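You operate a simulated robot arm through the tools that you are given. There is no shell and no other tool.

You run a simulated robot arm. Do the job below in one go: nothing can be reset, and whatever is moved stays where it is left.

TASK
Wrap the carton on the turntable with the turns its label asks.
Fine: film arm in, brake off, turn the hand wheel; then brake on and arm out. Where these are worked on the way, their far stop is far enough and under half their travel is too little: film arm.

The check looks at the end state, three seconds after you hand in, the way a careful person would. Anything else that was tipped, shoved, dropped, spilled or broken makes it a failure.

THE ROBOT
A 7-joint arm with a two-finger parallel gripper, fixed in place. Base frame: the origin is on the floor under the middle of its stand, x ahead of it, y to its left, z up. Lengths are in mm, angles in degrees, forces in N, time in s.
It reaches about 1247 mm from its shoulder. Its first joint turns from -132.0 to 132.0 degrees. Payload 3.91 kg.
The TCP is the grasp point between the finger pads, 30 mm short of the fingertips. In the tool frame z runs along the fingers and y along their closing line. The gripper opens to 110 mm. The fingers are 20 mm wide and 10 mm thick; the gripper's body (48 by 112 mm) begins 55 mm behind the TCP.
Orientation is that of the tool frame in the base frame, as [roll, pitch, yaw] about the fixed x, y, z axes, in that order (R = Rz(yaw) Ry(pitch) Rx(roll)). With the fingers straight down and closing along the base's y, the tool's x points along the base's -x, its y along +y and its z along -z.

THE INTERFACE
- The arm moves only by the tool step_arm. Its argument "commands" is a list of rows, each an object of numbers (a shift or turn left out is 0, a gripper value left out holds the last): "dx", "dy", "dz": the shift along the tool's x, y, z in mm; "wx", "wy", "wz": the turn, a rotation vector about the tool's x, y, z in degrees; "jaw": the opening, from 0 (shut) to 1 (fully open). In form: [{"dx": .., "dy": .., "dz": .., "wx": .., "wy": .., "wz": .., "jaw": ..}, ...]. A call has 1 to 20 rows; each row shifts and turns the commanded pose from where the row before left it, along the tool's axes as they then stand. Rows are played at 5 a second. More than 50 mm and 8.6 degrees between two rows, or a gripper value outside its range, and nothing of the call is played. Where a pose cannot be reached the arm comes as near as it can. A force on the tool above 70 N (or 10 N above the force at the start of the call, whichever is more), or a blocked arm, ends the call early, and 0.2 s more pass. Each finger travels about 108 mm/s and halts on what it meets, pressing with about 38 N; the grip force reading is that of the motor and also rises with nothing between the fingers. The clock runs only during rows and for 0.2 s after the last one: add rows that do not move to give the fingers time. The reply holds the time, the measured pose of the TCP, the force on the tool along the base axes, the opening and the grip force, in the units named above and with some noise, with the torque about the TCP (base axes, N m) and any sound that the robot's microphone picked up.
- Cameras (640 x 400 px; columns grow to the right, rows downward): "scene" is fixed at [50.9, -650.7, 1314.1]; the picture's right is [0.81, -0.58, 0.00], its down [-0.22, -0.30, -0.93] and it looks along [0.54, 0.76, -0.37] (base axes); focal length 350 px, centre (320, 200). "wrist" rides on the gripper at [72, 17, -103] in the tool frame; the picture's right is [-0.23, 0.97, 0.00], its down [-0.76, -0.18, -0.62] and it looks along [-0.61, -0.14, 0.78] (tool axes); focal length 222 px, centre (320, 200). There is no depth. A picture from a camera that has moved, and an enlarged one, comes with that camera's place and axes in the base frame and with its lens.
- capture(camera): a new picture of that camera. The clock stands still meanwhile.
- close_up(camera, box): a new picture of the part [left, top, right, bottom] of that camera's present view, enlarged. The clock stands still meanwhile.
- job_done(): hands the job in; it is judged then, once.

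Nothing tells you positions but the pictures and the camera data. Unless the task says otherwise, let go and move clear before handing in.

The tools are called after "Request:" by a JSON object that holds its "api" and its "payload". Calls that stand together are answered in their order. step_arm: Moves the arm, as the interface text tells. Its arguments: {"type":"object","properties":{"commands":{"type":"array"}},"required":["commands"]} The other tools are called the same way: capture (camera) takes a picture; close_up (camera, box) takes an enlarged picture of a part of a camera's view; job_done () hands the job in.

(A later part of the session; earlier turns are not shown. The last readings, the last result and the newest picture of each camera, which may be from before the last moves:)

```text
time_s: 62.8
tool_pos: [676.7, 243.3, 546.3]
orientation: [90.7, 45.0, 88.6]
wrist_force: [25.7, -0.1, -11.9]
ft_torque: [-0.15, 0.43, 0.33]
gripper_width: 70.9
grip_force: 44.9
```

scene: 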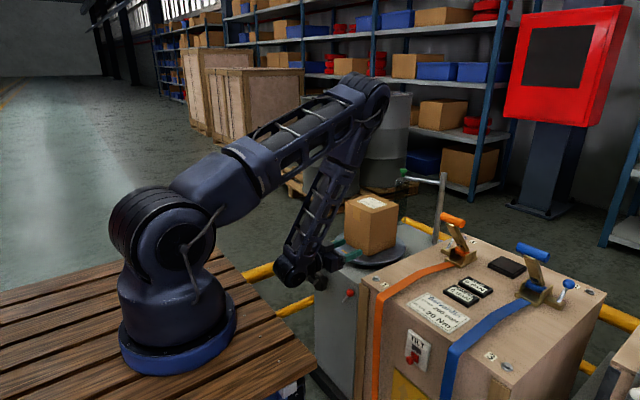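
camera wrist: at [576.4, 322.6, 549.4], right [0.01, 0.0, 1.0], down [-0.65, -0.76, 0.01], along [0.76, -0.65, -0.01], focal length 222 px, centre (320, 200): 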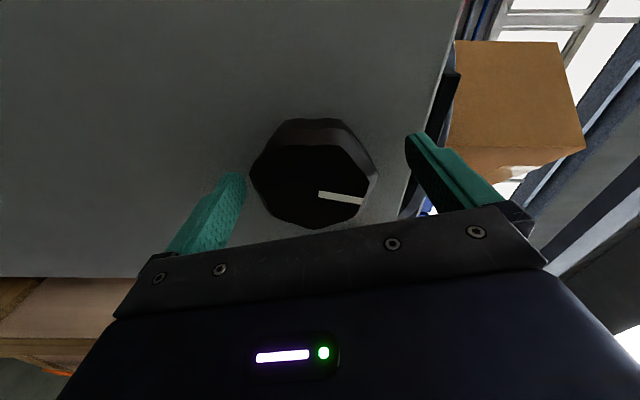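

Forces are acceptable now. I'll turn clockwise 24° and check force, pointer and turntable.

Request:
{"api": "step_arm", "payload": {"commands": [{"dz": 0.7}, {"wz": 6}, {"wz": 6}, {"wz": 6}, {"wz": 6}, {}]}}

Request:
{"api": "close_up", "payload": {"camera": "wrist", "box": [180, 60, 460, 250]}}

Request:
{"api": "close_up", "payload": {"camera": "scene", "box": [300, 180, 440, 300]}}

```text
time_s: 64.2
tool_pos: [675.8, 242.0, 546.8]
orientation: [90.6, 21.0, 88.4]
wrist_force: [31.4, 5.5, -17.0]
ft_torque: [0.04, -0.03, -0.3]
gripper_width: 71.0
grip_force: 44.4
```

```text
2.11 times, centred on (320, 155) of wrist
camera zoom: at [575.1, 319.4, 536.7], right [0.01, 0.14, 0.99], down [-0.65, -0.76, 0.11], along [0.76, -0.64, 0.08], focal length 468 px, centre (320, 295)
```

zoom: 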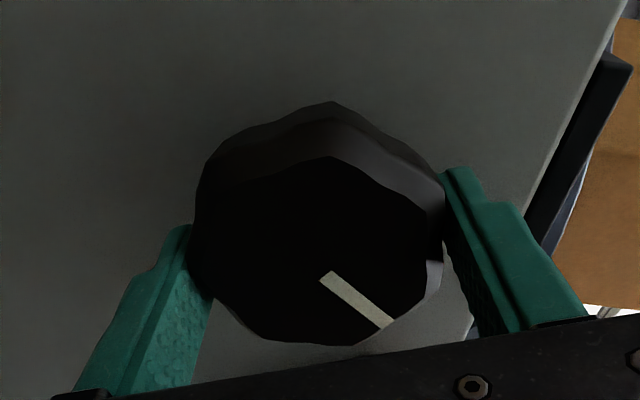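

```text
3.33 times, centred on (370, 240) of scene
camera zoom: at [50.9, -650.7, 1314.1], right [0.81, -0.58, 0.0], down [-0.22, -0.3, -0.93], along [0.54, 0.76, -0.37], focal length 1165 px, centre (153, 67)
```

zoom: 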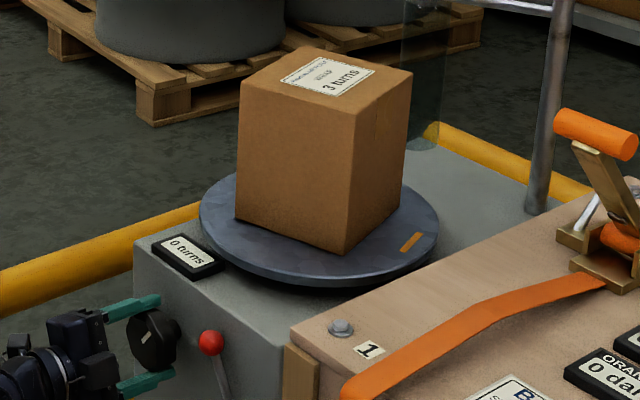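

The grip holds: 24° of wheel gave ~75° of table, so it's a 3:1 gearing and I need 360° of wheel in all (about 37° done, table at ~111°). I'll continue clockwise.

Request:
{"api": "step_arm", "payload": {"commands": [{"dz": 0.6}, {"wz": 6}, {"wz": 6}, {"wz": 6}, {"wz": 6}, {"wz": 6}, {"wz": 6}, {"wz": 6}, {"wz": 6}, {}]}}

Request:
{"api": "close_up", "payload": {"camera": "scene", "box": [300, 180, 440, 300]}}

Request:
{"api": "close_up", "payload": {"camera": "wrist", "box": [180, 60, 460, 250]}}

```text
time_s: 66.4
tool_pos: [675.3, 244.3, 545.7]
orientation: [90.7, -27.1, 88.0]
wrist_force: [-17.5, 12.0, -41.7]
ft_torque: [0.13, 0.85, -0.52]
gripper_width: 70.3
grip_force: 45.2
```

```text
3.33 times, centred on (370, 240) of scene
camera zoom: at [50.9, -650.7, 1314.1], right [0.81, -0.58, 0.0], down [-0.22, -0.3, -0.93], along [0.54, 0.76, -0.37], focal length 1165 px, centre (153, 67)
```

zoom: 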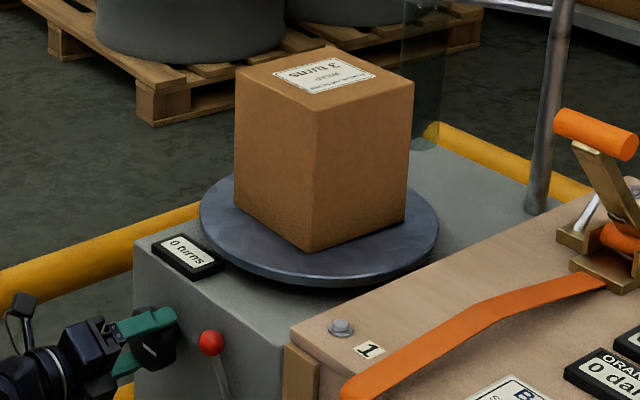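

```text
2.11 times, centred on (320, 155) of wrist
camera zoom: at [574.3, 305.0, 594.2], right [-0.01, -0.65, 0.76], down [-0.65, -0.58, -0.5], along [0.76, -0.5, -0.41], focal length 468 px, centre (320, 295)
```

zoom: 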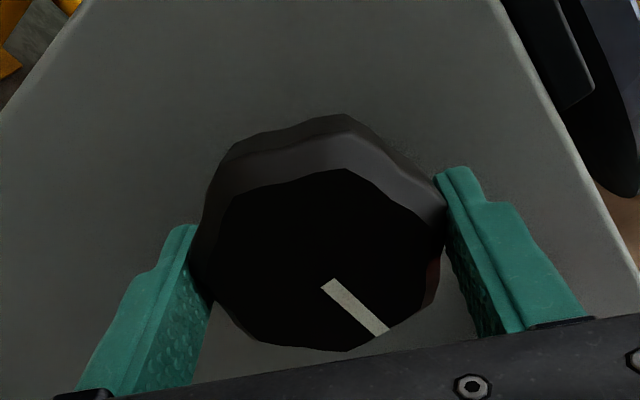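

Table is now at ~255° by the hand angle. I'll correct a small centring error and continue past the first full turn to watch the counter.

Request:
{"api": "step_arm", "payload": {"commands": [{"dx": 0.5, "dy": -1.5}, {"dx": 0.5, "dy": -1.5}, {"wz": 6}, {"wz": 6}, {"wz": 6}, {"wz": 6}, {"wz": 6}, {"wz": 6}, {"wz": 6}, {"wz": 6}, {}]}}

Request:
{"api": "close_up", "payload": {"camera": "scene", "box": [300, 180, 440, 300]}}

Request:
{"api": "close_up", "payload": {"camera": "wrist", "box": [180, 60, 460, 250]}}

```text
time_s: 68.8
tool_pos: [676.6, 245.1, 545.0]
orientation: [91.5, -75.1, 86.7]
wrist_force: [23.7, 0.3, 10.5]
ft_torque: [0.07, 0.33, -0.21]
gripper_width: 70.5
grip_force: 45.2
```

```text
3.33 times, centred on (370, 240) of scene
camera zoom: at [50.9, -650.7, 1314.1], right [0.81, -0.58, 0.0], down [-0.22, -0.3, -0.93], along [0.54, 0.76, -0.37], focal length 1165 px, centre (153, 67)
```

zoom: 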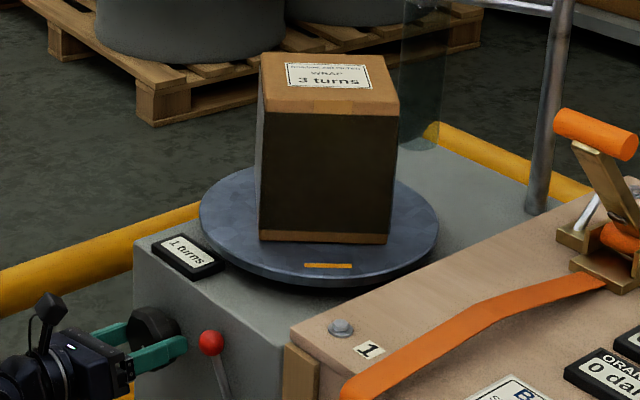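

```text
2.11 times, centred on (320, 155) of wrist
camera zoom: at [574.3, 250.6, 620.0], right [-0.03, -1.0, 0.03], down [-0.63, 0.0, -0.78], along [0.78, -0.04, -0.63], focal length 468 px, centre (320, 295)
```

zoom: 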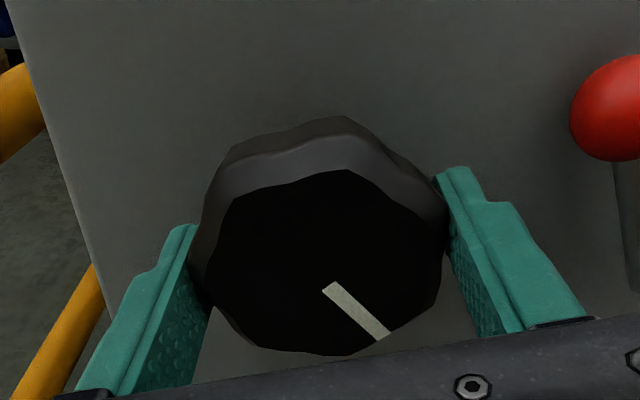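

The counter now reads 1 turn and film is showing on the carton, so the direction is right. Table total is about 410°; I'll continue clockwise.

Request:
{"api": "step_arm", "payload": {"commands": [{"dz": 0.5}, {"wz": 6}, {"wz": 6}, {"wz": 6}, {"wz": 6}, {"wz": 6}, {"wz": 6}, {"wz": 6}, {"wz": 6}, {"wz": 6}, {"wz": 6}, {}]}}

Request:
{"api": "close_up", "payload": {"camera": "scene", "box": [300, 180, 440, 300]}}

Request:
{"api": "close_up", "payload": {"camera": "wrist", "box": [180, 60, 460, 250]}}

```text
time_s: 71.4
tool_pos: [676.4, 246.8, 545.2]
orientation: [-91.0, -44.9, -91.1]
wrist_force: [25.7, 0.1, -3.4]
ft_torque: [0.11, 0.82, 0.41]
gripper_width: 70.4
grip_force: 45.1
```

```text
3.33 times, centred on (370, 240) of scene
camera zoom: at [50.9, -650.7, 1314.1], right [0.81, -0.58, 0.0], down [-0.22, -0.3, -0.93], along [0.54, 0.76, -0.37], focal length 1165 px, centre (153, 67)
```

zoom: 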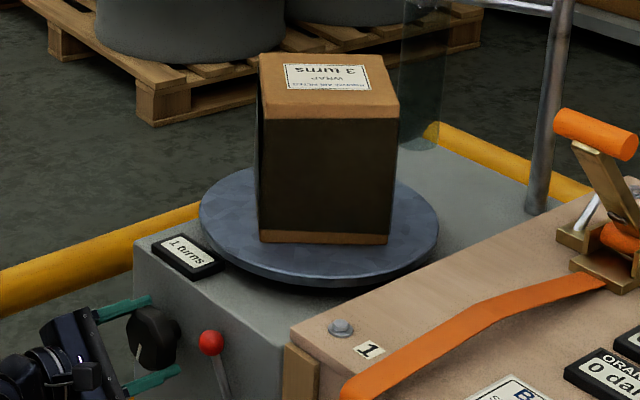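

```text
2.11 times, centred on (320, 155) of wrist
camera zoom: at [571.6, 185.8, 584.3], right [-0.02, -0.53, -0.85], down [-0.61, 0.68, -0.41], along [0.79, 0.51, -0.34], focal length 468 px, centre (320, 295)
```

zoom: 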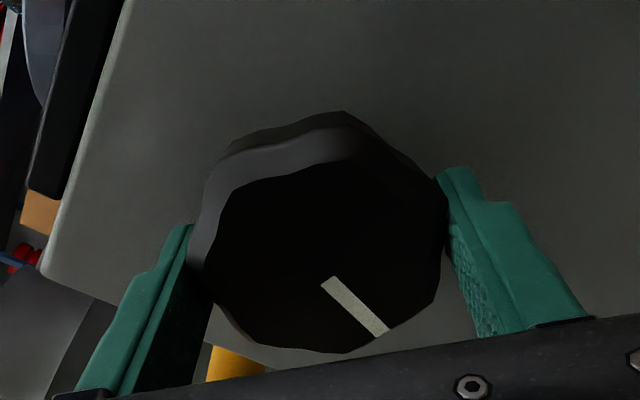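

Another half turn as expected (table ≈ 590°). Continuing clockwise.

Request:
{"api": "step_arm", "payload": {"commands": [{"wz": 6}, {"wz": 6}, {"wz": 6}, {"wz": 6}, {"wz": 6}, {"wz": 6}, {"wz": 6}, {"wz": 6}, {"wz": 6}, {"wz": 6}, {}]}}

Request:
{"api": "close_up", "payload": {"camera": "scene", "box": [300, 180, 440, 300]}}

Request:
{"api": "close_up", "payload": {"camera": "wrist", "box": [180, 60, 460, 250]}}

```text
time_s: 73.8
tool_pos: [676.2, 246.0, 545.0]
orientation: [-90.5, 15.1, -91.9]
wrist_force: [-12.1, 11.4, 30.0]
ft_torque: [0.07, 0.35, -0.4]
gripper_width: 70.5
grip_force: 45.3
```

```text
3.33 times, centred on (370, 240) of scene
camera zoom: at [50.9, -650.7, 1314.1], right [0.81, -0.58, 0.0], down [-0.22, -0.3, -0.93], along [0.54, 0.76, -0.37], focal length 1165 px, centre (153, 67)
```

zoom: 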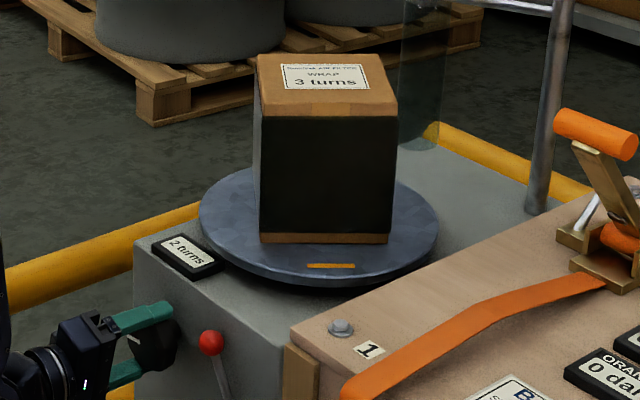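

```text
2.11 times, centred on (320, 155) of wrist
camera zoom: at [570.8, 183.5, 510.6], right [0.01, 0.47, -0.88], down [-0.6, 0.71, 0.37], along [0.8, 0.52, 0.29], focal length 468 px, centre (320, 295)
```

zoom: 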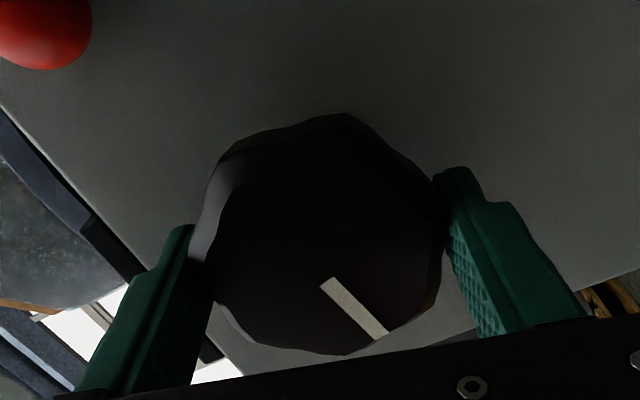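

Counter reads 2 turns; table total ≈ 773°. I'll turn another 72° of wheel (≈216° of table), staying inside my wrist limit.

Request:
{"api": "step_arm", "payload": {"commands": [{"dy": -1.2, "dx": -0.6}, {"wz": 6}, {"wz": 6}, {"wz": 6}, {"wz": 6}, {"wz": 6}, {"wz": 6}, {"wz": 6}, {"wz": 6}, {"wz": 6}, {"wz": 6}, {"wz": 6}, {"wz": 6}, {}]}}

Request:
{"api": "close_up", "payload": {"camera": "scene", "box": [300, 180, 440, 300]}}

Request:
{"api": "close_up", "payload": {"camera": "wrist", "box": [180, 60, 460, 250]}}

```text
time_s: 76.8
tool_pos: [675.9, 246.2, 546.1]
orientation: [-99.3, 86.9, -101.2]
wrist_force: [-9.0, -19.2, -2.3]
ft_torque: [0.08, 0.19, -0.73]
gripper_width: 70.6
grip_force: 44.5
```

```text
3.33 times, centred on (370, 240) of scene
camera zoom: at [50.9, -650.7, 1314.1], right [0.81, -0.58, 0.0], down [-0.22, -0.3, -0.93], along [0.54, 0.76, -0.37], focal length 1165 px, centre (153, 67)
```

zoom: 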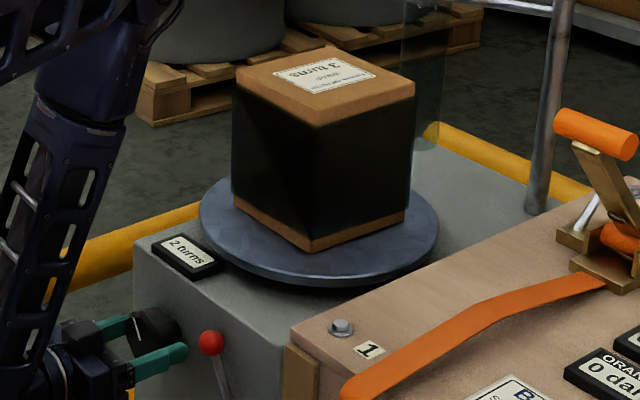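

```text
2.11 times, centred on (320, 155) of wrist
camera zoom: at [573.6, 261.6, 473.0], right [0.03, 0.98, 0.18], down [-0.62, -0.12, 0.78], along [0.78, -0.14, 0.61], focal length 468 px, centre (320, 295)
```

zoom: 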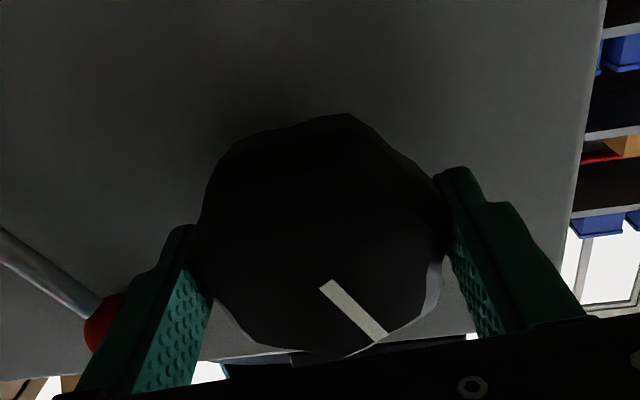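

Table total ≈ 990°, and I'm near my wrist limit again. I'll open, rotate the hand back 48°, and regrip for the last stretch.

Request:
{"api": "step_arm", "payload": {"commands": [{"jaw": 1.0}, {}, {}, {"wz": -8}, {"wz": -8}, {"wz": -8}, {"wz": -8}, {"wz": -8}, {"wz": -8}, {}]}}

Request:
{"api": "close_up", "payload": {"camera": "wrist", "box": [180, 60, 460, 250]}}

Request:
{"api": "close_up", "payload": {"camera": "scene", "box": [300, 180, 440, 300]}}

```text
time_s: 79.0
tool_pos: [676.5, 246.6, 545.8]
orientation: [-90.8, 38.9, -92.2]
wrist_force: [-0.8, 0.3, -0.7]
ft_torque: [0.0, -0.01, -0.03]
gripper_width: 110.0
grip_force: 0.0
```

```text
2.11 times, centred on (320, 155) of wrist
camera zoom: at [571.5, 203.6, 487.6], right [0.02, 0.79, -0.62], down [-0.6, 0.5, 0.62], along [0.8, 0.36, 0.48], focal length 468 px, centre (320, 295)
```

zoom: 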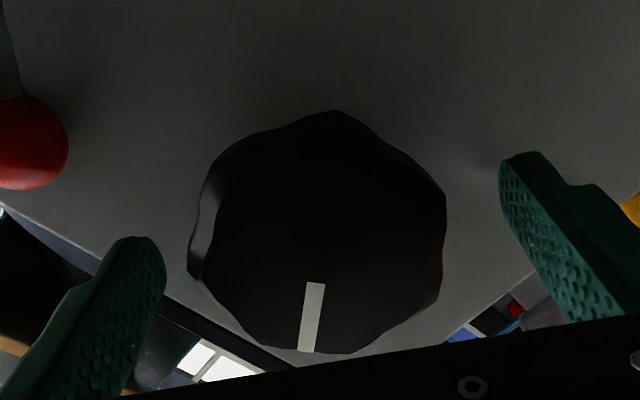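

```text
3.33 times, centred on (370, 240) of scene
camera zoom: at [50.9, -650.7, 1314.1], right [0.81, -0.58, 0.0], down [-0.22, -0.3, -0.93], along [0.54, 0.76, -0.37], focal length 1165 px, centre (153, 67)
```

zoom: 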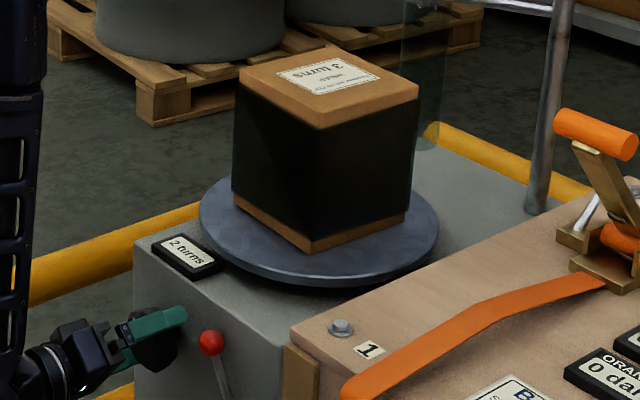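

Clear of the wheel. I'll regrip here and check.

Request:
{"api": "step_arm", "payload": {"commands": [{"jaw": 0.55}, {}, {}, {}]}}

Request:
{"api": "close_up", "payload": {"camera": "scene", "box": [330, 180, 430, 275]}}

```text
time_s: 80.0
tool_pos: [677.4, 245.7, 545.1]
orientation: [-90.6, 38.9, -92.2]
wrist_force: [-0.3, -3.1, 4.5]
ft_torque: [-0.09, -0.08, 0.01]
gripper_width: 71.0
grip_force: 44.8
```

```text
4.21 times, centred on (380, 228) of scene
camera zoom: at [50.9, -650.7, 1314.1], right [0.81, -0.58, 0.0], down [-0.22, -0.3, -0.93], along [0.54, 0.76, -0.37], focal length 1472 px, centre (67, 84)
```

zoom: 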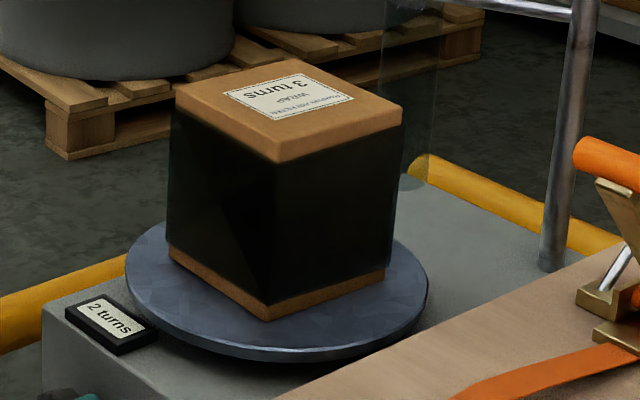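

Regripped well-centred. I'll turn 24° and then finish in small steps while watching the counter and the orange mark.

Request:
{"api": "step_arm", "payload": {"commands": [{"wz": 6}, {"wz": 6}, {"wz": 6}, {"wz": 6}, {}]}}

Request:
{"api": "close_up", "payload": {"camera": "scene", "box": [320, 180, 430, 275]}}

Request:
{"api": "close_up", "payload": {"camera": "wrist", "box": [180, 60, 460, 250]}}

```text
time_s: 81.2
tool_pos: [676.4, 245.6, 546.6]
orientation: [-90.8, 63.1, -92.7]
wrist_force: [0.5, 4.0, 17.0]
ft_torque: [0.08, -0.06, -0.77]
gripper_width: 71.1
grip_force: 45.2
```

```text
4.21 times, centred on (375, 228) of scene
camera zoom: at [50.9, -650.7, 1314.1], right [0.81, -0.58, 0.0], down [-0.22, -0.3, -0.93], along [0.54, 0.76, -0.37], focal length 1472 px, centre (88, 84)
```

zoom: 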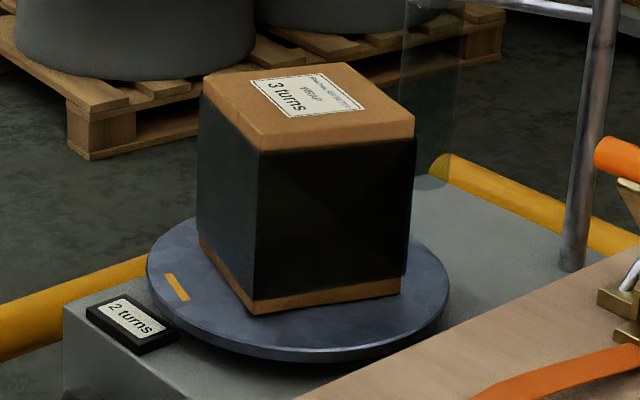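

```text
2.11 times, centred on (320, 155) of wrist
camera zoom: at [572.4, 231.1, 474.1], right [0.03, 0.97, -0.24], down [-0.61, 0.21, 0.76], along [0.79, 0.12, 0.6], focal length 468 px, centre (320, 295)
```

zoom: 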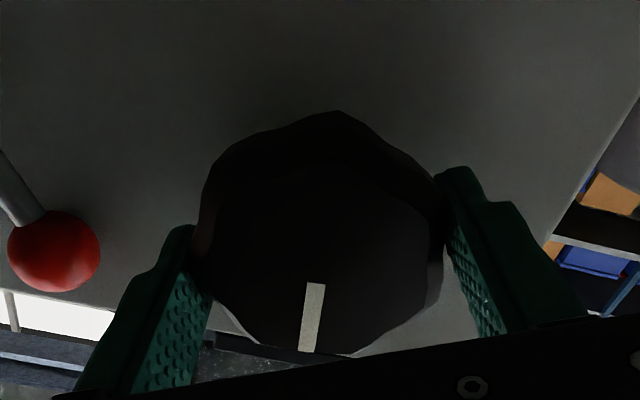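

About 18–20° of table remain before the third full turn. I'll add 8.5° of wheel and check the counter.

Request:
{"api": "step_arm", "payload": {"commands": [{"wz": 4.5}, {"wz": 4}, {}]}}

Request:
{"api": "close_up", "payload": {"camera": "scene", "box": [320, 180, 430, 275]}}

```text
time_s: 82.0
tool_pos: [677.0, 245.8, 545.8]
orientation: [-91.4, 71.5, -93.2]
wrist_force: [18.2, 0.0, 16.5]
ft_torque: [0.06, 0.15, 0.35]
gripper_width: 71.1
grip_force: 44.9
```

```text
4.21 times, centred on (375, 228) of scene
camera zoom: at [50.9, -650.7, 1314.1], right [0.81, -0.58, 0.0], down [-0.22, -0.3, -0.93], along [0.54, 0.76, -0.37], focal length 1472 px, centre (88, 84)
```

zoom: 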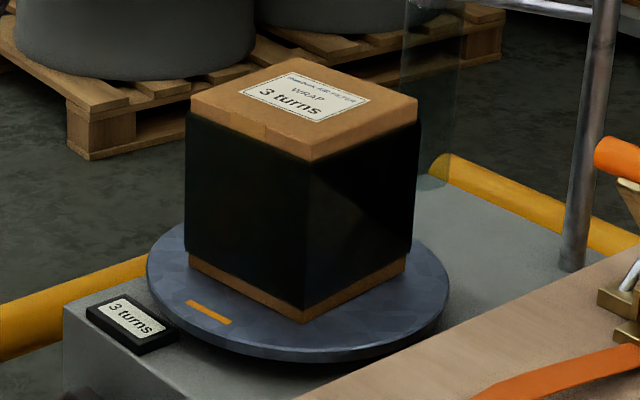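

The counter reads 3 turns with the mark about 7° past its start. I'll add 1.5° of wheel as margin against slip-back, then release slowly and check.

Request:
{"api": "step_arm", "payload": {"commands": [{"wz": 1.5}, {}, {"jaw": 0.7}, {"jaw": 0.8}, {"jaw": 0.9}, {"jaw": 1.0}, {}, {}]}}

Request:
{"api": "close_up", "payload": {"camera": "scene", "box": [320, 180, 430, 275]}}

Request:
{"api": "capture", "payload": {"camera": "wrist"}}

```text
time_s: 83.8
tool_pos: [676.4, 245.6, 544.7]
orientation: [-91.8, 73.1, -93.5]
wrist_force: [0.2, 0.2, -0.7]
ft_torque: [0.01, -0.02, 0.0]
gripper_width: 110.1
grip_force: 0.0
```

```text
4.21 times, centred on (375, 228) of scene
camera zoom: at [50.9, -650.7, 1314.1], right [0.81, -0.58, 0.0], down [-0.22, -0.3, -0.93], along [0.54, 0.76, -0.37], focal length 1472 px, centre (88, 84)
```

zoom: 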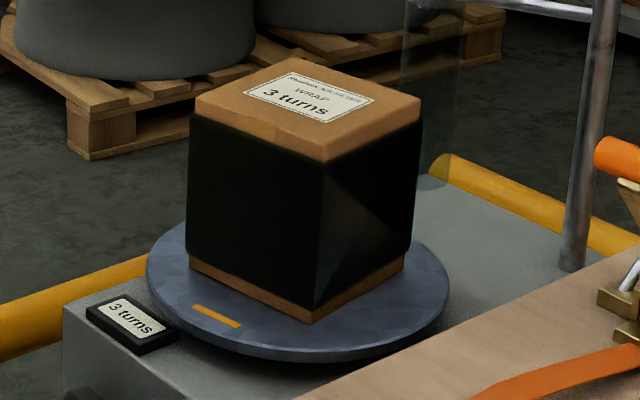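

```text
taken
camera wrist: at [571.5, 243.9, 471.8], right [0.03, 1.0, -0.07], down [-0.61, 0.07, 0.79], along [0.79, 0.02, 0.61], focal length 222 px, centre (320, 200)
```

wrist: 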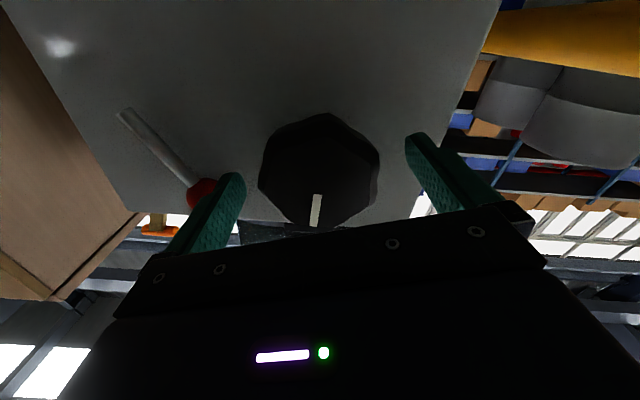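

The counter holds at 3 turns after releasing. Now I'll square the hand, lift out from the wheel, and go back to the brake lever.

Request:
{"api": "step_arm", "payload": {"commands": [{"wz": 8}, {"wz": 8, "jaw": 0.86}, {}, {}]}}

Request:
{"api": "close_up", "payload": {"camera": "wrist", "box": [150, 60, 460, 250]}}

Request:
{"api": "close_up", "payload": {"camera": "scene", "box": [300, 220, 400, 320]}}

```text
time_s: 84.8
tool_pos: [676.4, 245.5, 546.1]
orientation: [-117.5, 88.9, -119.1]
wrist_force: [-0.7, 0.3, -0.6]
ft_torque: [0.01, -0.01, 0.01]
gripper_width: 94.3
grip_force: 0.1
```

```text
2.06 times, centred on (305, 155) of wrist
camera zoom: at [572.9, 265.4, 473.4], right [0.03, 0.98, 0.21], down [-0.62, -0.15, 0.77], along [0.78, -0.16, 0.6], focal length 459 px, centre (351, 293)
```

zoom: 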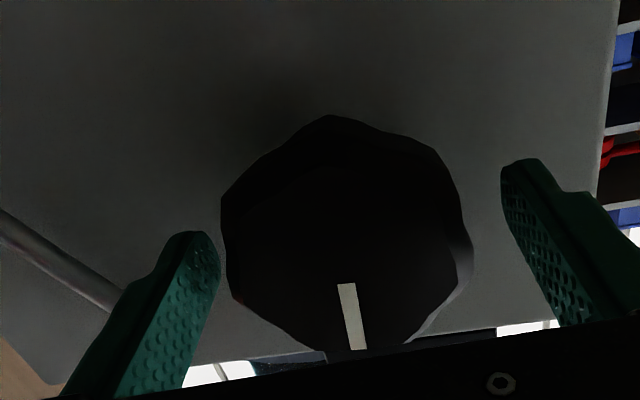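

```text
4.00 times, centred on (350, 270) of scene
camera zoom: at [50.9, -650.7, 1314.1], right [0.81, -0.58, 0.0], down [-0.22, -0.3, -0.93], along [0.54, 0.76, -0.37], focal length 1398 px, centre (200, -80)
```

zoom: 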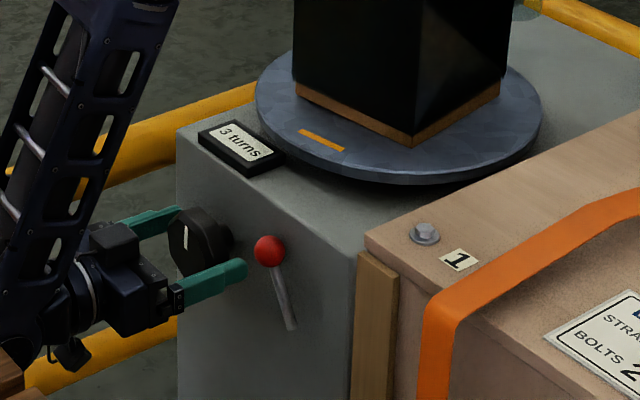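

Both fingers are clear of the wheel and of the ball. Lifting straight up.

Request:
{"api": "step_arm", "payload": {"commands": [{"dx": -25}, {"dx": -25}, {"dx": -30}, {"dx": -35}, {"dx": -35}, {}]}}

Request:
{"api": "close_up", "payload": {"camera": "scene", "box": [290, 180, 430, 320]}}

```text
time_s: 86.2
tool_pos: [675.7, 249.8, 694.7]
orientation: [-117.4, 88.8, -119.2]
wrist_force: [-0.3, -0.4, 0.4]
ft_torque: [-0.04, 0.01, -0.01]
gripper_width: 94.6
grip_force: 0.1
```

```text
2.86 times, centred on (360, 250) of scene
camera zoom: at [50.9, -650.7, 1314.1], right [0.81, -0.58, 0.0], down [-0.22, -0.3, -0.93], along [0.54, 0.76, -0.37], focal length 998 px, centre (206, 57)
```

zoom: 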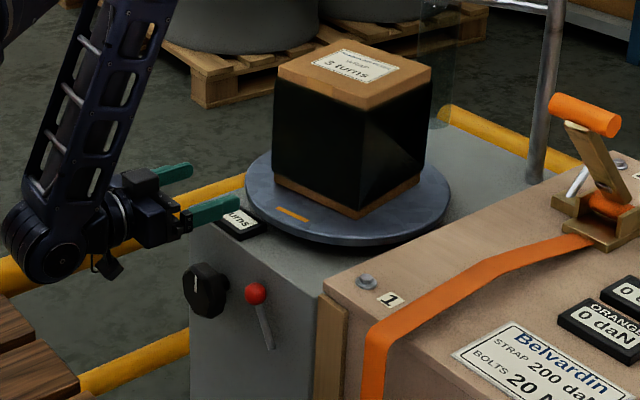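

Wheel area cleared and the lever is still at the off side. I'll tilt to 70°, move over the ball at y ≈ 161.

Request:
{"api": "step_arm", "payload": {"commands": [{"wy": 6.5, "jaw": 0.6}, {"wy": 6.5}, {"wy": 6}, {"dy": -44}, {"dy": -44}, {}]}}

Request:
{"api": "capture", "payload": {"camera": "wrist"}}

```text
time_s: 87.6
tool_pos: [675.8, 162.4, 699.0]
orientation: [-176.9, 70.5, -178.8]
wrist_force: [0.5, -0.5, -0.3]
ft_torque: [-0.02, 0.01, 0.01]
gripper_width: 66.1
grip_force: 0.1
```

```text
taken
camera wrist: at [555.2, 181.4, 664.0], right [0.11, 0.97, 0.2], down [-0.34, -0.15, 0.93], along [0.94, -0.17, 0.31], focal length 222 px, centre (320, 200)
```

wrist: 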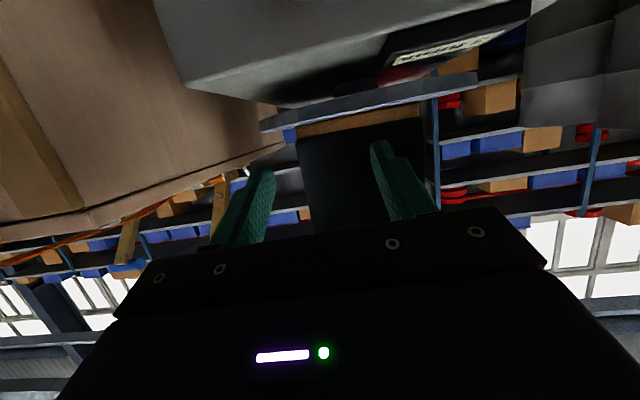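

I'll descend most of the way and check the ball's position.

Request:
{"api": "step_arm", "payload": {"commands": [{"dx": 22, "dz": 8.5}, {"dx": 22, "dz": 8.5}, {"dx": 18, "dz": 7}, {}]}}

Request:
{"api": "capture", "payload": {"camera": "wrist"}}

Request:
{"api": "close_up", "payload": {"camera": "scene", "box": [290, 220, 400, 320]}}

```text
time_s: 88.6
tool_pos: [675.6, 160.4, 633.0]
orientation: [-177.0, 70.5, -178.9]
wrist_force: [-0.3, 0.3, 0.4]
ft_torque: [-0.02, 0.03, -0.01]
gripper_width: 66.2
grip_force: 0.2
```

```text
taken
camera wrist: at [555.2, 179.6, 597.1], right [0.11, 0.97, 0.2], down [-0.34, -0.15, 0.93], along [0.94, -0.17, 0.31], focal length 222 px, centre (320, 200)
```

wrist: 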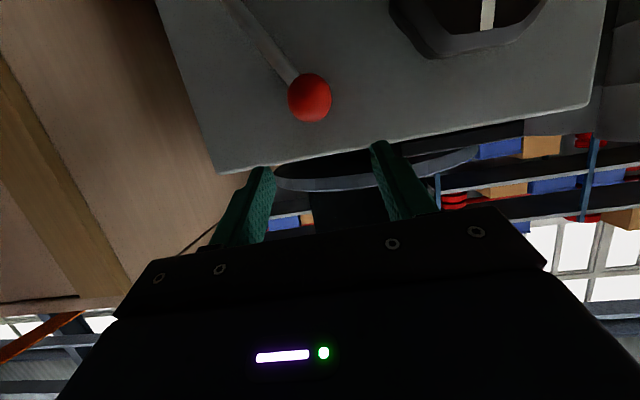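

```text
4.00 times, centred on (345, 270) of scene
camera zoom: at [50.9, -650.7, 1314.1], right [0.81, -0.58, 0.0], down [-0.22, -0.3, -0.93], along [0.54, 0.76, -0.37], focal length 1398 px, centre (220, -80)
```

zoom: 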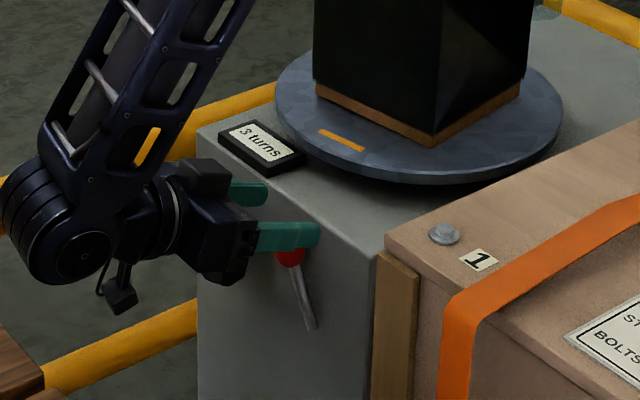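

The ball is at about (701, 160, 580), right between the fingers. I'll go down the last 44 mm and grip.

Request:
{"api": "step_arm", "payload": {"commands": [{"dx": 20.4, "dz": 9}, {"dx": 20.4, "dz": 9}, {}, {"jaw": 0.4}, {"jaw": 0.2}, {}, {}]}}

Request:
{"api": "capture", "payload": {"camera": "wrist"}}

Request:
{"api": "close_up", "payload": {"camera": "scene", "box": [290, 220, 400, 320]}}

```text
time_s: 90.2
tool_pos: [678.0, 160.4, 586.9]
orientation: [-177.0, 70.5, -178.9]
wrist_force: [1.2, 1.2, 0.0]
ft_torque: [0.03, -0.09, 0.07]
gripper_width: 26.7
grip_force: 45.0
```

```text
taken
camera wrist: at [558.2, 179.3, 553.0], right [0.11, 0.97, 0.2], down [-0.34, -0.15, 0.93], along [0.94, -0.17, 0.31], focal length 222 px, centre (320, 200)
```

wrist: 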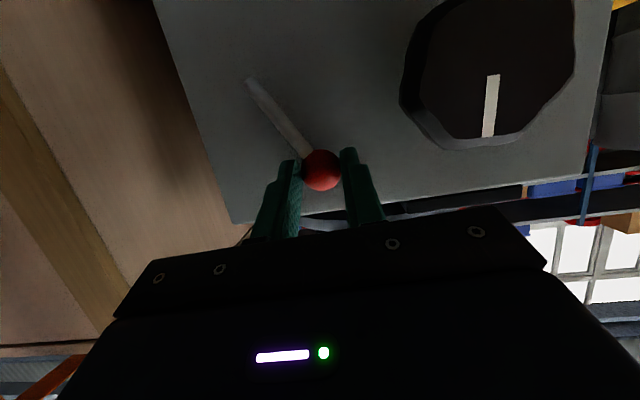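

```text
4.00 times, centred on (345, 270) of scene
camera zoom: at [50.9, -650.7, 1314.1], right [0.81, -0.58, 0.0], down [-0.22, -0.3, -0.93], along [0.54, 0.76, -0.37], focal length 1398 px, centre (220, -80)
```

zoom: 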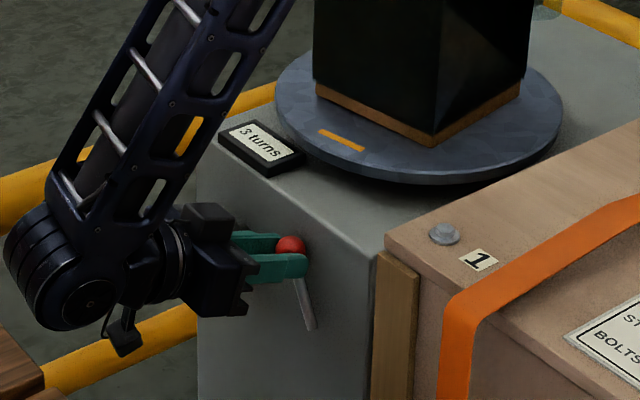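

Gripped the ball. I'll swing the lever back to −y (brake on) along the same arc.

Request:
{"api": "step_arm", "payload": {"commands": [{"dy": -4.25, "dx": -1.9, "dz": -0.5}, {"dy": -4.25, "dx": -1.9, "dz": -0.5}, {"dy": -4.45, "dx": -1.3, "dz": -0.35}, {"dy": -4.45, "dx": -1.3, "dz": -0.35}, {"dy": -4.65, "dx": -0.7, "dz": -0.15}, {"dy": -4.65, "dx": -0.7, "dz": -0.15}, {"dy": -4.7, "dx": -0.1, "dz": 0.05}, {"dy": -4.7, "dx": -0.1, "dz": 0.05}, {}]}}

Request:
{"api": "close_up", "payload": {"camera": "wrist", "box": [200, 20, 440, 240]}}

```text
time_s: 92.2
tool_pos: [680.2, 120.7, 594.7]
orientation: [-176.9, 70.5, -178.9]
wrist_force: [-2.5, 3.6, 3.6]
ft_torque: [0.24, 0.2, 0.1]
gripper_width: 27.0
grip_force: 44.9
```

```text
1.82 times, centred on (320, 130) of wrist
camera zoom: at [560.0, 140.8, 560.7], right [0.11, 0.97, 0.2], down [-0.34, -0.15, 0.93], along [0.94, -0.17, 0.31], focal length 404 px, centre (320, 327)
```

zoom: 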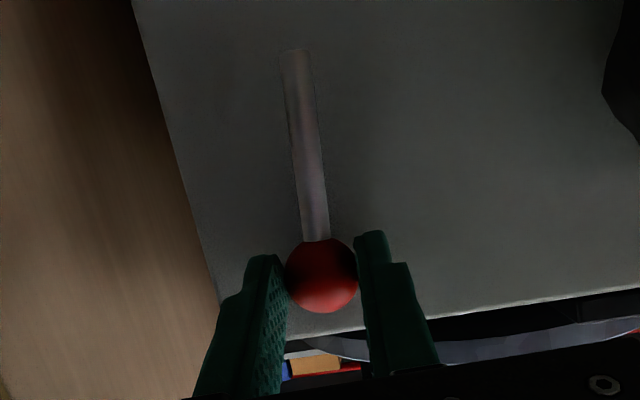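

The lever is past upright with little force. Continuing to the −y stop.

Request:
{"api": "step_arm", "payload": {"commands": [{"dy": -4.65, "dx": 0.5, "dz": 0.3}, {"dy": -4.65, "dx": 0.5, "dz": 0.3}, {"dy": -4.55, "dx": 1.1, "dz": 0.5}, {"dy": -4.55, "dx": 1.1, "dz": 0.5}, {"dy": -4.35, "dx": 1.7, "dz": 0.7}, {"dy": -4.35, "dx": 1.7, "dz": 0.7}, {"dy": -3.1, "dx": 1.6, "dz": 0.6}, {}]}}

Request:
{"api": "close_up", "payload": {"camera": "wrist", "box": [200, 20, 440, 240]}}

Request:
{"api": "close_up", "payload": {"camera": "scene", "box": [290, 220, 400, 320]}}

```text
time_s: 94.0
tool_pos: [680.5, 91.8, 588.1]
orientation: [-177.0, 70.5, -178.9]
wrist_force: [9.5, 5.9, 1.6]
ft_torque: [0.51, -0.28, 0.17]
gripper_width: 26.8
grip_force: 44.8
```

```text
1.82 times, centred on (320, 130) of wrist
camera zoom: at [559.3, 111.8, 552.9], right [0.11, 0.97, 0.2], down [-0.34, -0.15, 0.93], along [0.94, -0.16, 0.31], focal length 404 px, centre (320, 327)
```

zoom: 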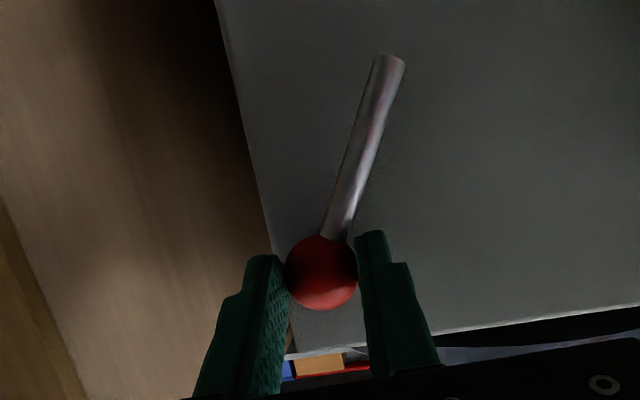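

```text
4.00 times, centred on (345, 270) of scene
camera zoom: at [50.9, -650.7, 1314.1], right [0.81, -0.58, 0.0], down [-0.22, -0.3, -0.93], along [0.54, 0.76, -0.37], focal length 1398 px, centre (220, -80)
```

zoom: 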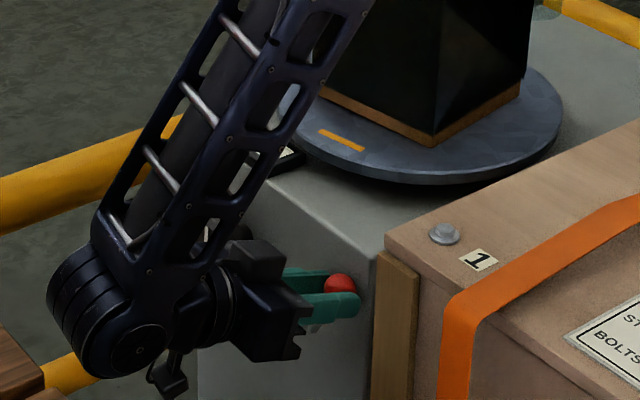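

The lever is back about where it began. I'll nudge further to be sure it's at its stop.

Request:
{"api": "step_arm", "payload": {"commands": [{"dy": -2, "dx": 1.2, "dz": 0.4}, {"dy": -2, "dx": 1.3, "dz": 0.4}, {"dy": -1.5, "dx": 1, "dz": 0.3}, {}]}}

Request:
{"api": "close_up", "payload": {"camera": "wrist", "box": [200, 20, 440, 240]}}

```text
time_s: 94.9
tool_pos: [679.3, 90.9, 587.2]
orientation: [-178.1, 70.8, -179.7]
wrist_force: [-13.4, 6.8, 20.9]
ft_torque: [0.52, -0.63, 0.16]
gripper_width: 26.9
grip_force: 44.6
stopped in row 4: the force on the tool passed its limit at 73 N (the readings are from after the stop); the commanded pose is now the measured one
```

```text
1.82 times, centred on (320, 130) of wrist
camera zoom: at [559.3, 109.7, 551.3], right [0.1, 0.97, 0.2], down [-0.34, -0.16, 0.93], along [0.93, -0.16, 0.32], focal length 404 px, centre (320, 327)
```

zoom: 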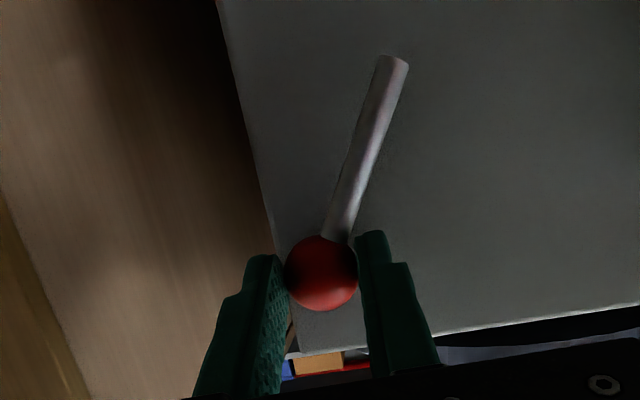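

The lever is at its −y stop: brake on. I'll relax, open, and lift clear.

Request:
{"api": "step_arm", "payload": {"commands": [{"dy": 0.5, "dx": -1.0}, {"jaw": 0.45}, {}, {"jaw": 0.65}, {}, {"dx": -20, "dz": -10}, {"dx": -28, "dz": -12}, {"dx": -28, "dz": -12}, {"dx": -28, "dz": -12}, {}]}}

Request:
{"api": "close_up", "payload": {"camera": "scene", "box": [290, 190, 430, 320]}}

Request:
{"api": "capture", "payload": {"camera": "wrist"}}

```text
time_s: 97.1
tool_pos: [669.6, 93.1, 698.9]
orientation: [-177.9, 70.6, -179.4]
wrist_force: [-0.3, 0.4, 0.4]
ft_torque: [-0.03, -0.01, -0.01]
gripper_width: 71.5
grip_force: 0.0
```

```text
3.08 times, centred on (360, 255) of scene
camera zoom: at [50.9, -650.7, 1314.1], right [0.81, -0.58, 0.0], down [-0.22, -0.3, -0.93], along [0.54, 0.76, -0.37], focal length 1075 px, centre (197, 31)
```

zoom: 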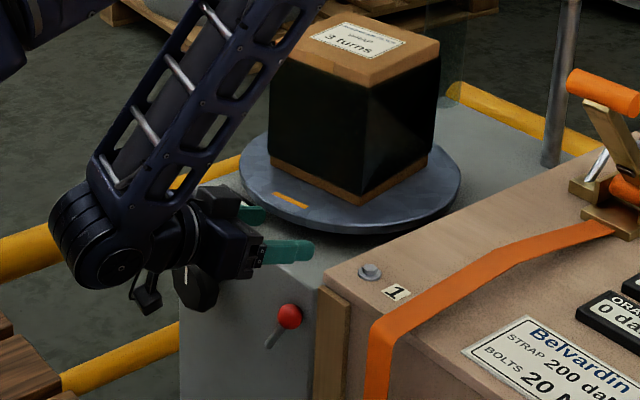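

```text
taken
camera wrist: at [549.4, 112.9, 664.8], right [0.1, 0.97, 0.2], down [-0.34, -0.16, 0.93], along [0.93, -0.16, 0.32], focal length 222 px, centre (320, 200)
```

wrist: 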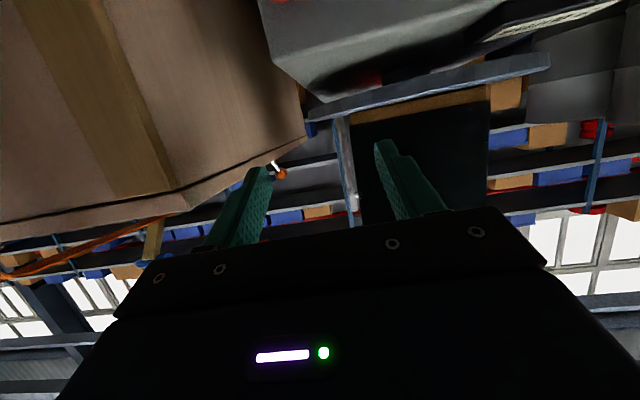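

The brake is on and the lever matches its start position. Now for the film arm: I'll rise, tilt the fingers nearly down, close them, and go push the rod outward.

Request:
{"api": "step_arm", "payload": {"commands": [{"dx": -41.3, "dz": -14.5, "jaw": 0.3}, {"dx": -41.3, "dz": -14.5, "jaw": 0.0}, {"dx": -41.3, "dz": -14.5}, {"dx": -41.3, "dz": -14.5}, {"dx": -41.3, "dz": -14.5}, {"dx": -41.3, "dz": -14.5}, {"dx": -41.3, "dz": -14.5}, {"dx": -41.3, "dz": -14.5}, {"wy": 7.6}, {"wy": 7.6}, {"wy": 7.6}, {"wy": 7.6}, {"wy": 7.6}, {"wy": 7.6}, {}]}}

Request:
{"api": "capture", "payload": {"camera": "wrist"}}

Request:
{"api": "capture", "payload": {"camera": "scene"}}

```text
time_s: 100.3
tool_pos: [671.0, 95.7, 1049.0]
orientation: [-179.2, 25.1, 178.8]
wrist_force: [-1.1, -0.1, -0.9]
ft_torque: [-0.02, -0.05, -0.02]
gripper_width: 0.0
grip_force: 38.2
```

```text
taken
camera wrist: at [563.0, 116.4, 1111.6], right [0.23, 0.97, 0.08], down [0.42, -0.18, 0.89], along [0.88, -0.17, -0.45], focal length 222 px, centre (320, 200)
```

wrist: 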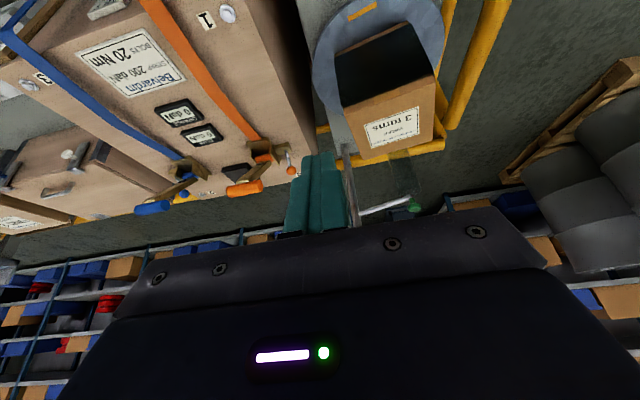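

```text
taken
```

scene: 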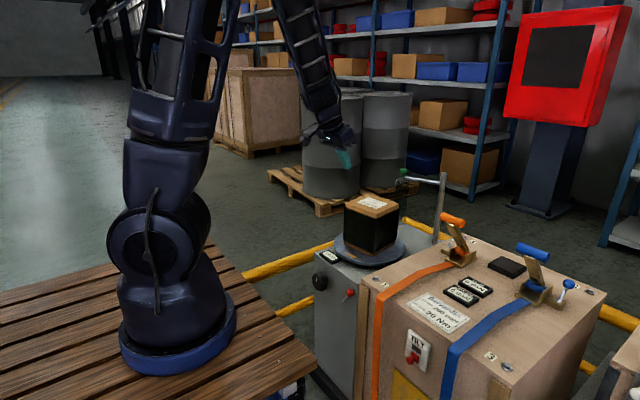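

Fingers closed at 25° tilt. I'll move toward the film arm, stopping above and short of it for a look.

Request:
{"api": "step_arm", "payload": {"commands": [{"dx": -34.7, "dz": 23, "dy": 13.4}, {"dx": -34.7, "dz": 23, "dy": 13.4}, {"dx": -34.7, "dz": 23, "dy": 13.4}, {"dx": -34.7, "dz": 23, "dy": 13.4}, {"dx": -34.7, "dz": 23, "dy": 13.4}, {"dx": -34.7, "dz": 23, "dy": 13.4}, {"dx": -34.7, "dz": 23, "dy": 13.4}, {"dx": -34.7, "dz": 23, "dy": 13.4}, {}]}}

Request:
{"api": "capture", "payload": {"camera": "wrist"}}

Request:
{"api": "close_up", "payload": {"camera": "scene", "box": [340, 120, 470, 260]}}

```text
time_s: 102.3
tool_pos: [1005.0, 194.7, 995.1]
orientation: [-179.2, 25.1, 178.7]
wrist_force: [0.1, -0.8, 0.5]
ft_torque: [0.02, 0.0, -0.01]
gripper_width: 0.0
grip_force: 37.3
```

```text
taken
camera wrist: at [896.5, 215.1, 1058.5], right [0.23, 0.97, 0.08], down [0.42, -0.18, 0.89], along [0.88, -0.17, -0.45], focal length 222 px, centre (320, 200)
```

wrist: 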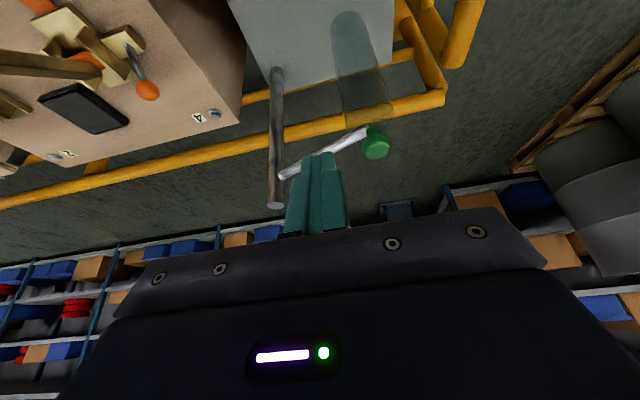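

```text
2.86 times, centred on (405, 190) of scene
camera zoom: at [50.9, -650.7, 1314.1], right [0.81, -0.58, 0.0], down [-0.22, -0.3, -0.93], along [0.54, 0.76, -0.37], focal length 998 px, centre (77, 229)
```

zoom: 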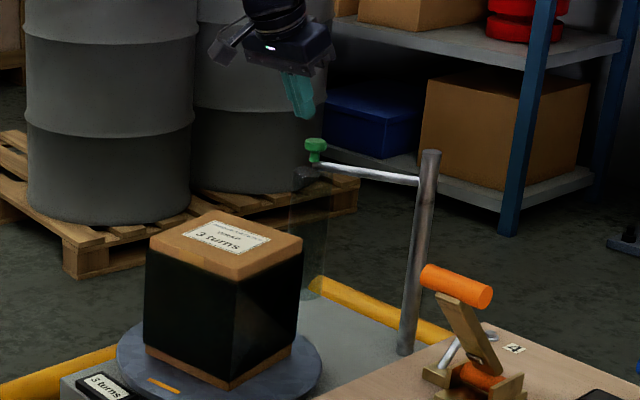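

The knob is at about (1094, 245), still at the inner stop. I'll lower the closed fingers to the −x (carton) side of the rod, between the post and the film roll, at y ≈ 190.

Request:
{"api": "step_arm", "payload": {"commands": [{"dy": -4.7, "dz": 27.6}, {"dz": 27.6}, {"dz": 27.6}, {"dz": 27.6}, {}]}}

Request:
{"api": "capture", "payload": {"camera": "wrist"}}

Request:
{"api": "close_up", "payload": {"camera": "scene", "box": [350, 130, 460, 230]}}

```text
time_s: 103.5
tool_pos: [1053.1, 188.7, 900.1]
orientation: [-179.2, 25.1, 178.8]
wrist_force: [0.4, 0.1, -0.2]
ft_torque: [0.03, -0.01, -0.02]
gripper_width: 0.0
grip_force: 37.7
```

```text
taken
camera wrist: at [943.5, 208.8, 962.8], right [0.23, 0.97, 0.08], down [0.42, -0.18, 0.89], along [0.88, -0.17, -0.45], focal length 222 px, centre (320, 200)
```

wrist: 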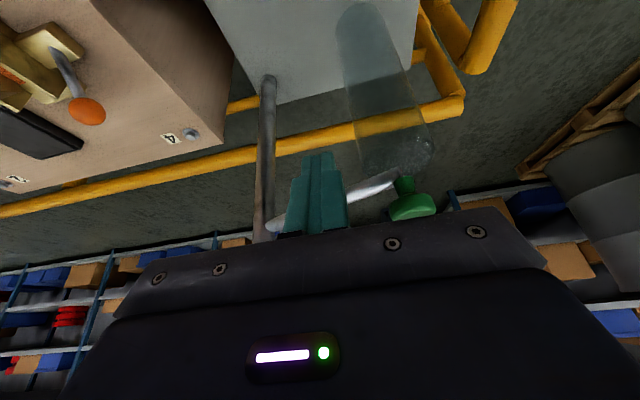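

```text
4.00 times, centred on (405, 180) of scene
camera zoom: at [50.9, -650.7, 1314.1], right [0.81, -0.58, 0.0], down [-0.22, -0.3, -0.93], along [0.54, 0.76, -0.37], focal length 1398 px, centre (-20, 280)
```

zoom: 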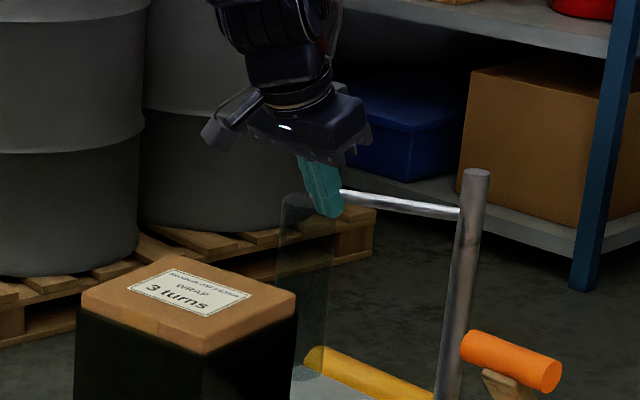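

Fingers are in place on the carton side of the rod. I'll lower a few mm and push outward (+x) gently.

Request:
{"api": "step_arm", "payload": {"commands": [{"dx": 2.1, "dz": 4.5}, {"dx": -7.25, "dz": 3.4}, {"dx": -7.25, "dz": 3.4}, {"dx": -7.25, "dz": 3.4}, {"dx": -7.25, "dz": 3.4}, {"dx": -7.25, "dz": 3.4}, {"dx": -4.5, "dz": 2.1}, {}]}}

Request:
{"api": "close_up", "payload": {"camera": "wrist", "box": [200, 50, 480, 250]}}

Request:
{"api": "close_up", "payload": {"camera": "scene", "box": [350, 130, 460, 230]}}

```text
time_s: 105.3
tool_pos: [1093.5, 185.4, 893.3]
orientation: [-179.3, 25.1, 178.8]
wrist_force: [-3.8, 1.6, -0.6]
ft_torque: [0.02, 0.07, 0.06]
gripper_width: 0.0
grip_force: 37.6
```

```text
2.00 times, centred on (340, 150) of wrist
camera zoom: at [985.8, 205.4, 956.9], right [0.23, 0.97, 0.08], down [0.42, -0.18, 0.89], along [0.88, -0.17, -0.45], focal length 444 px, centre (280, 300)
```

zoom: 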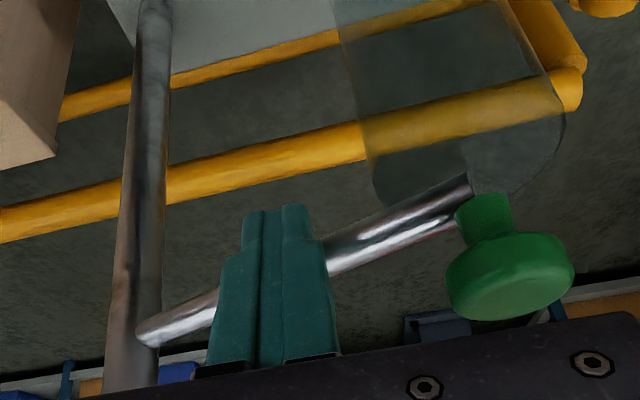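

```text
4.00 times, centred on (405, 180) of scene
camera zoom: at [50.9, -650.7, 1314.1], right [0.81, -0.58, 0.0], down [-0.22, -0.3, -0.93], along [0.54, 0.76, -0.37], focal length 1398 px, centre (-20, 280)
```

zoom: 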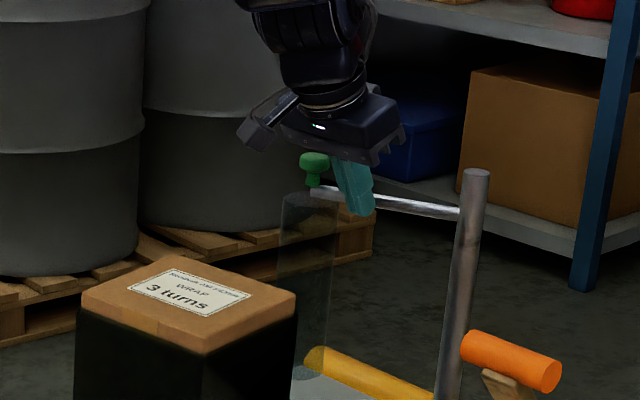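

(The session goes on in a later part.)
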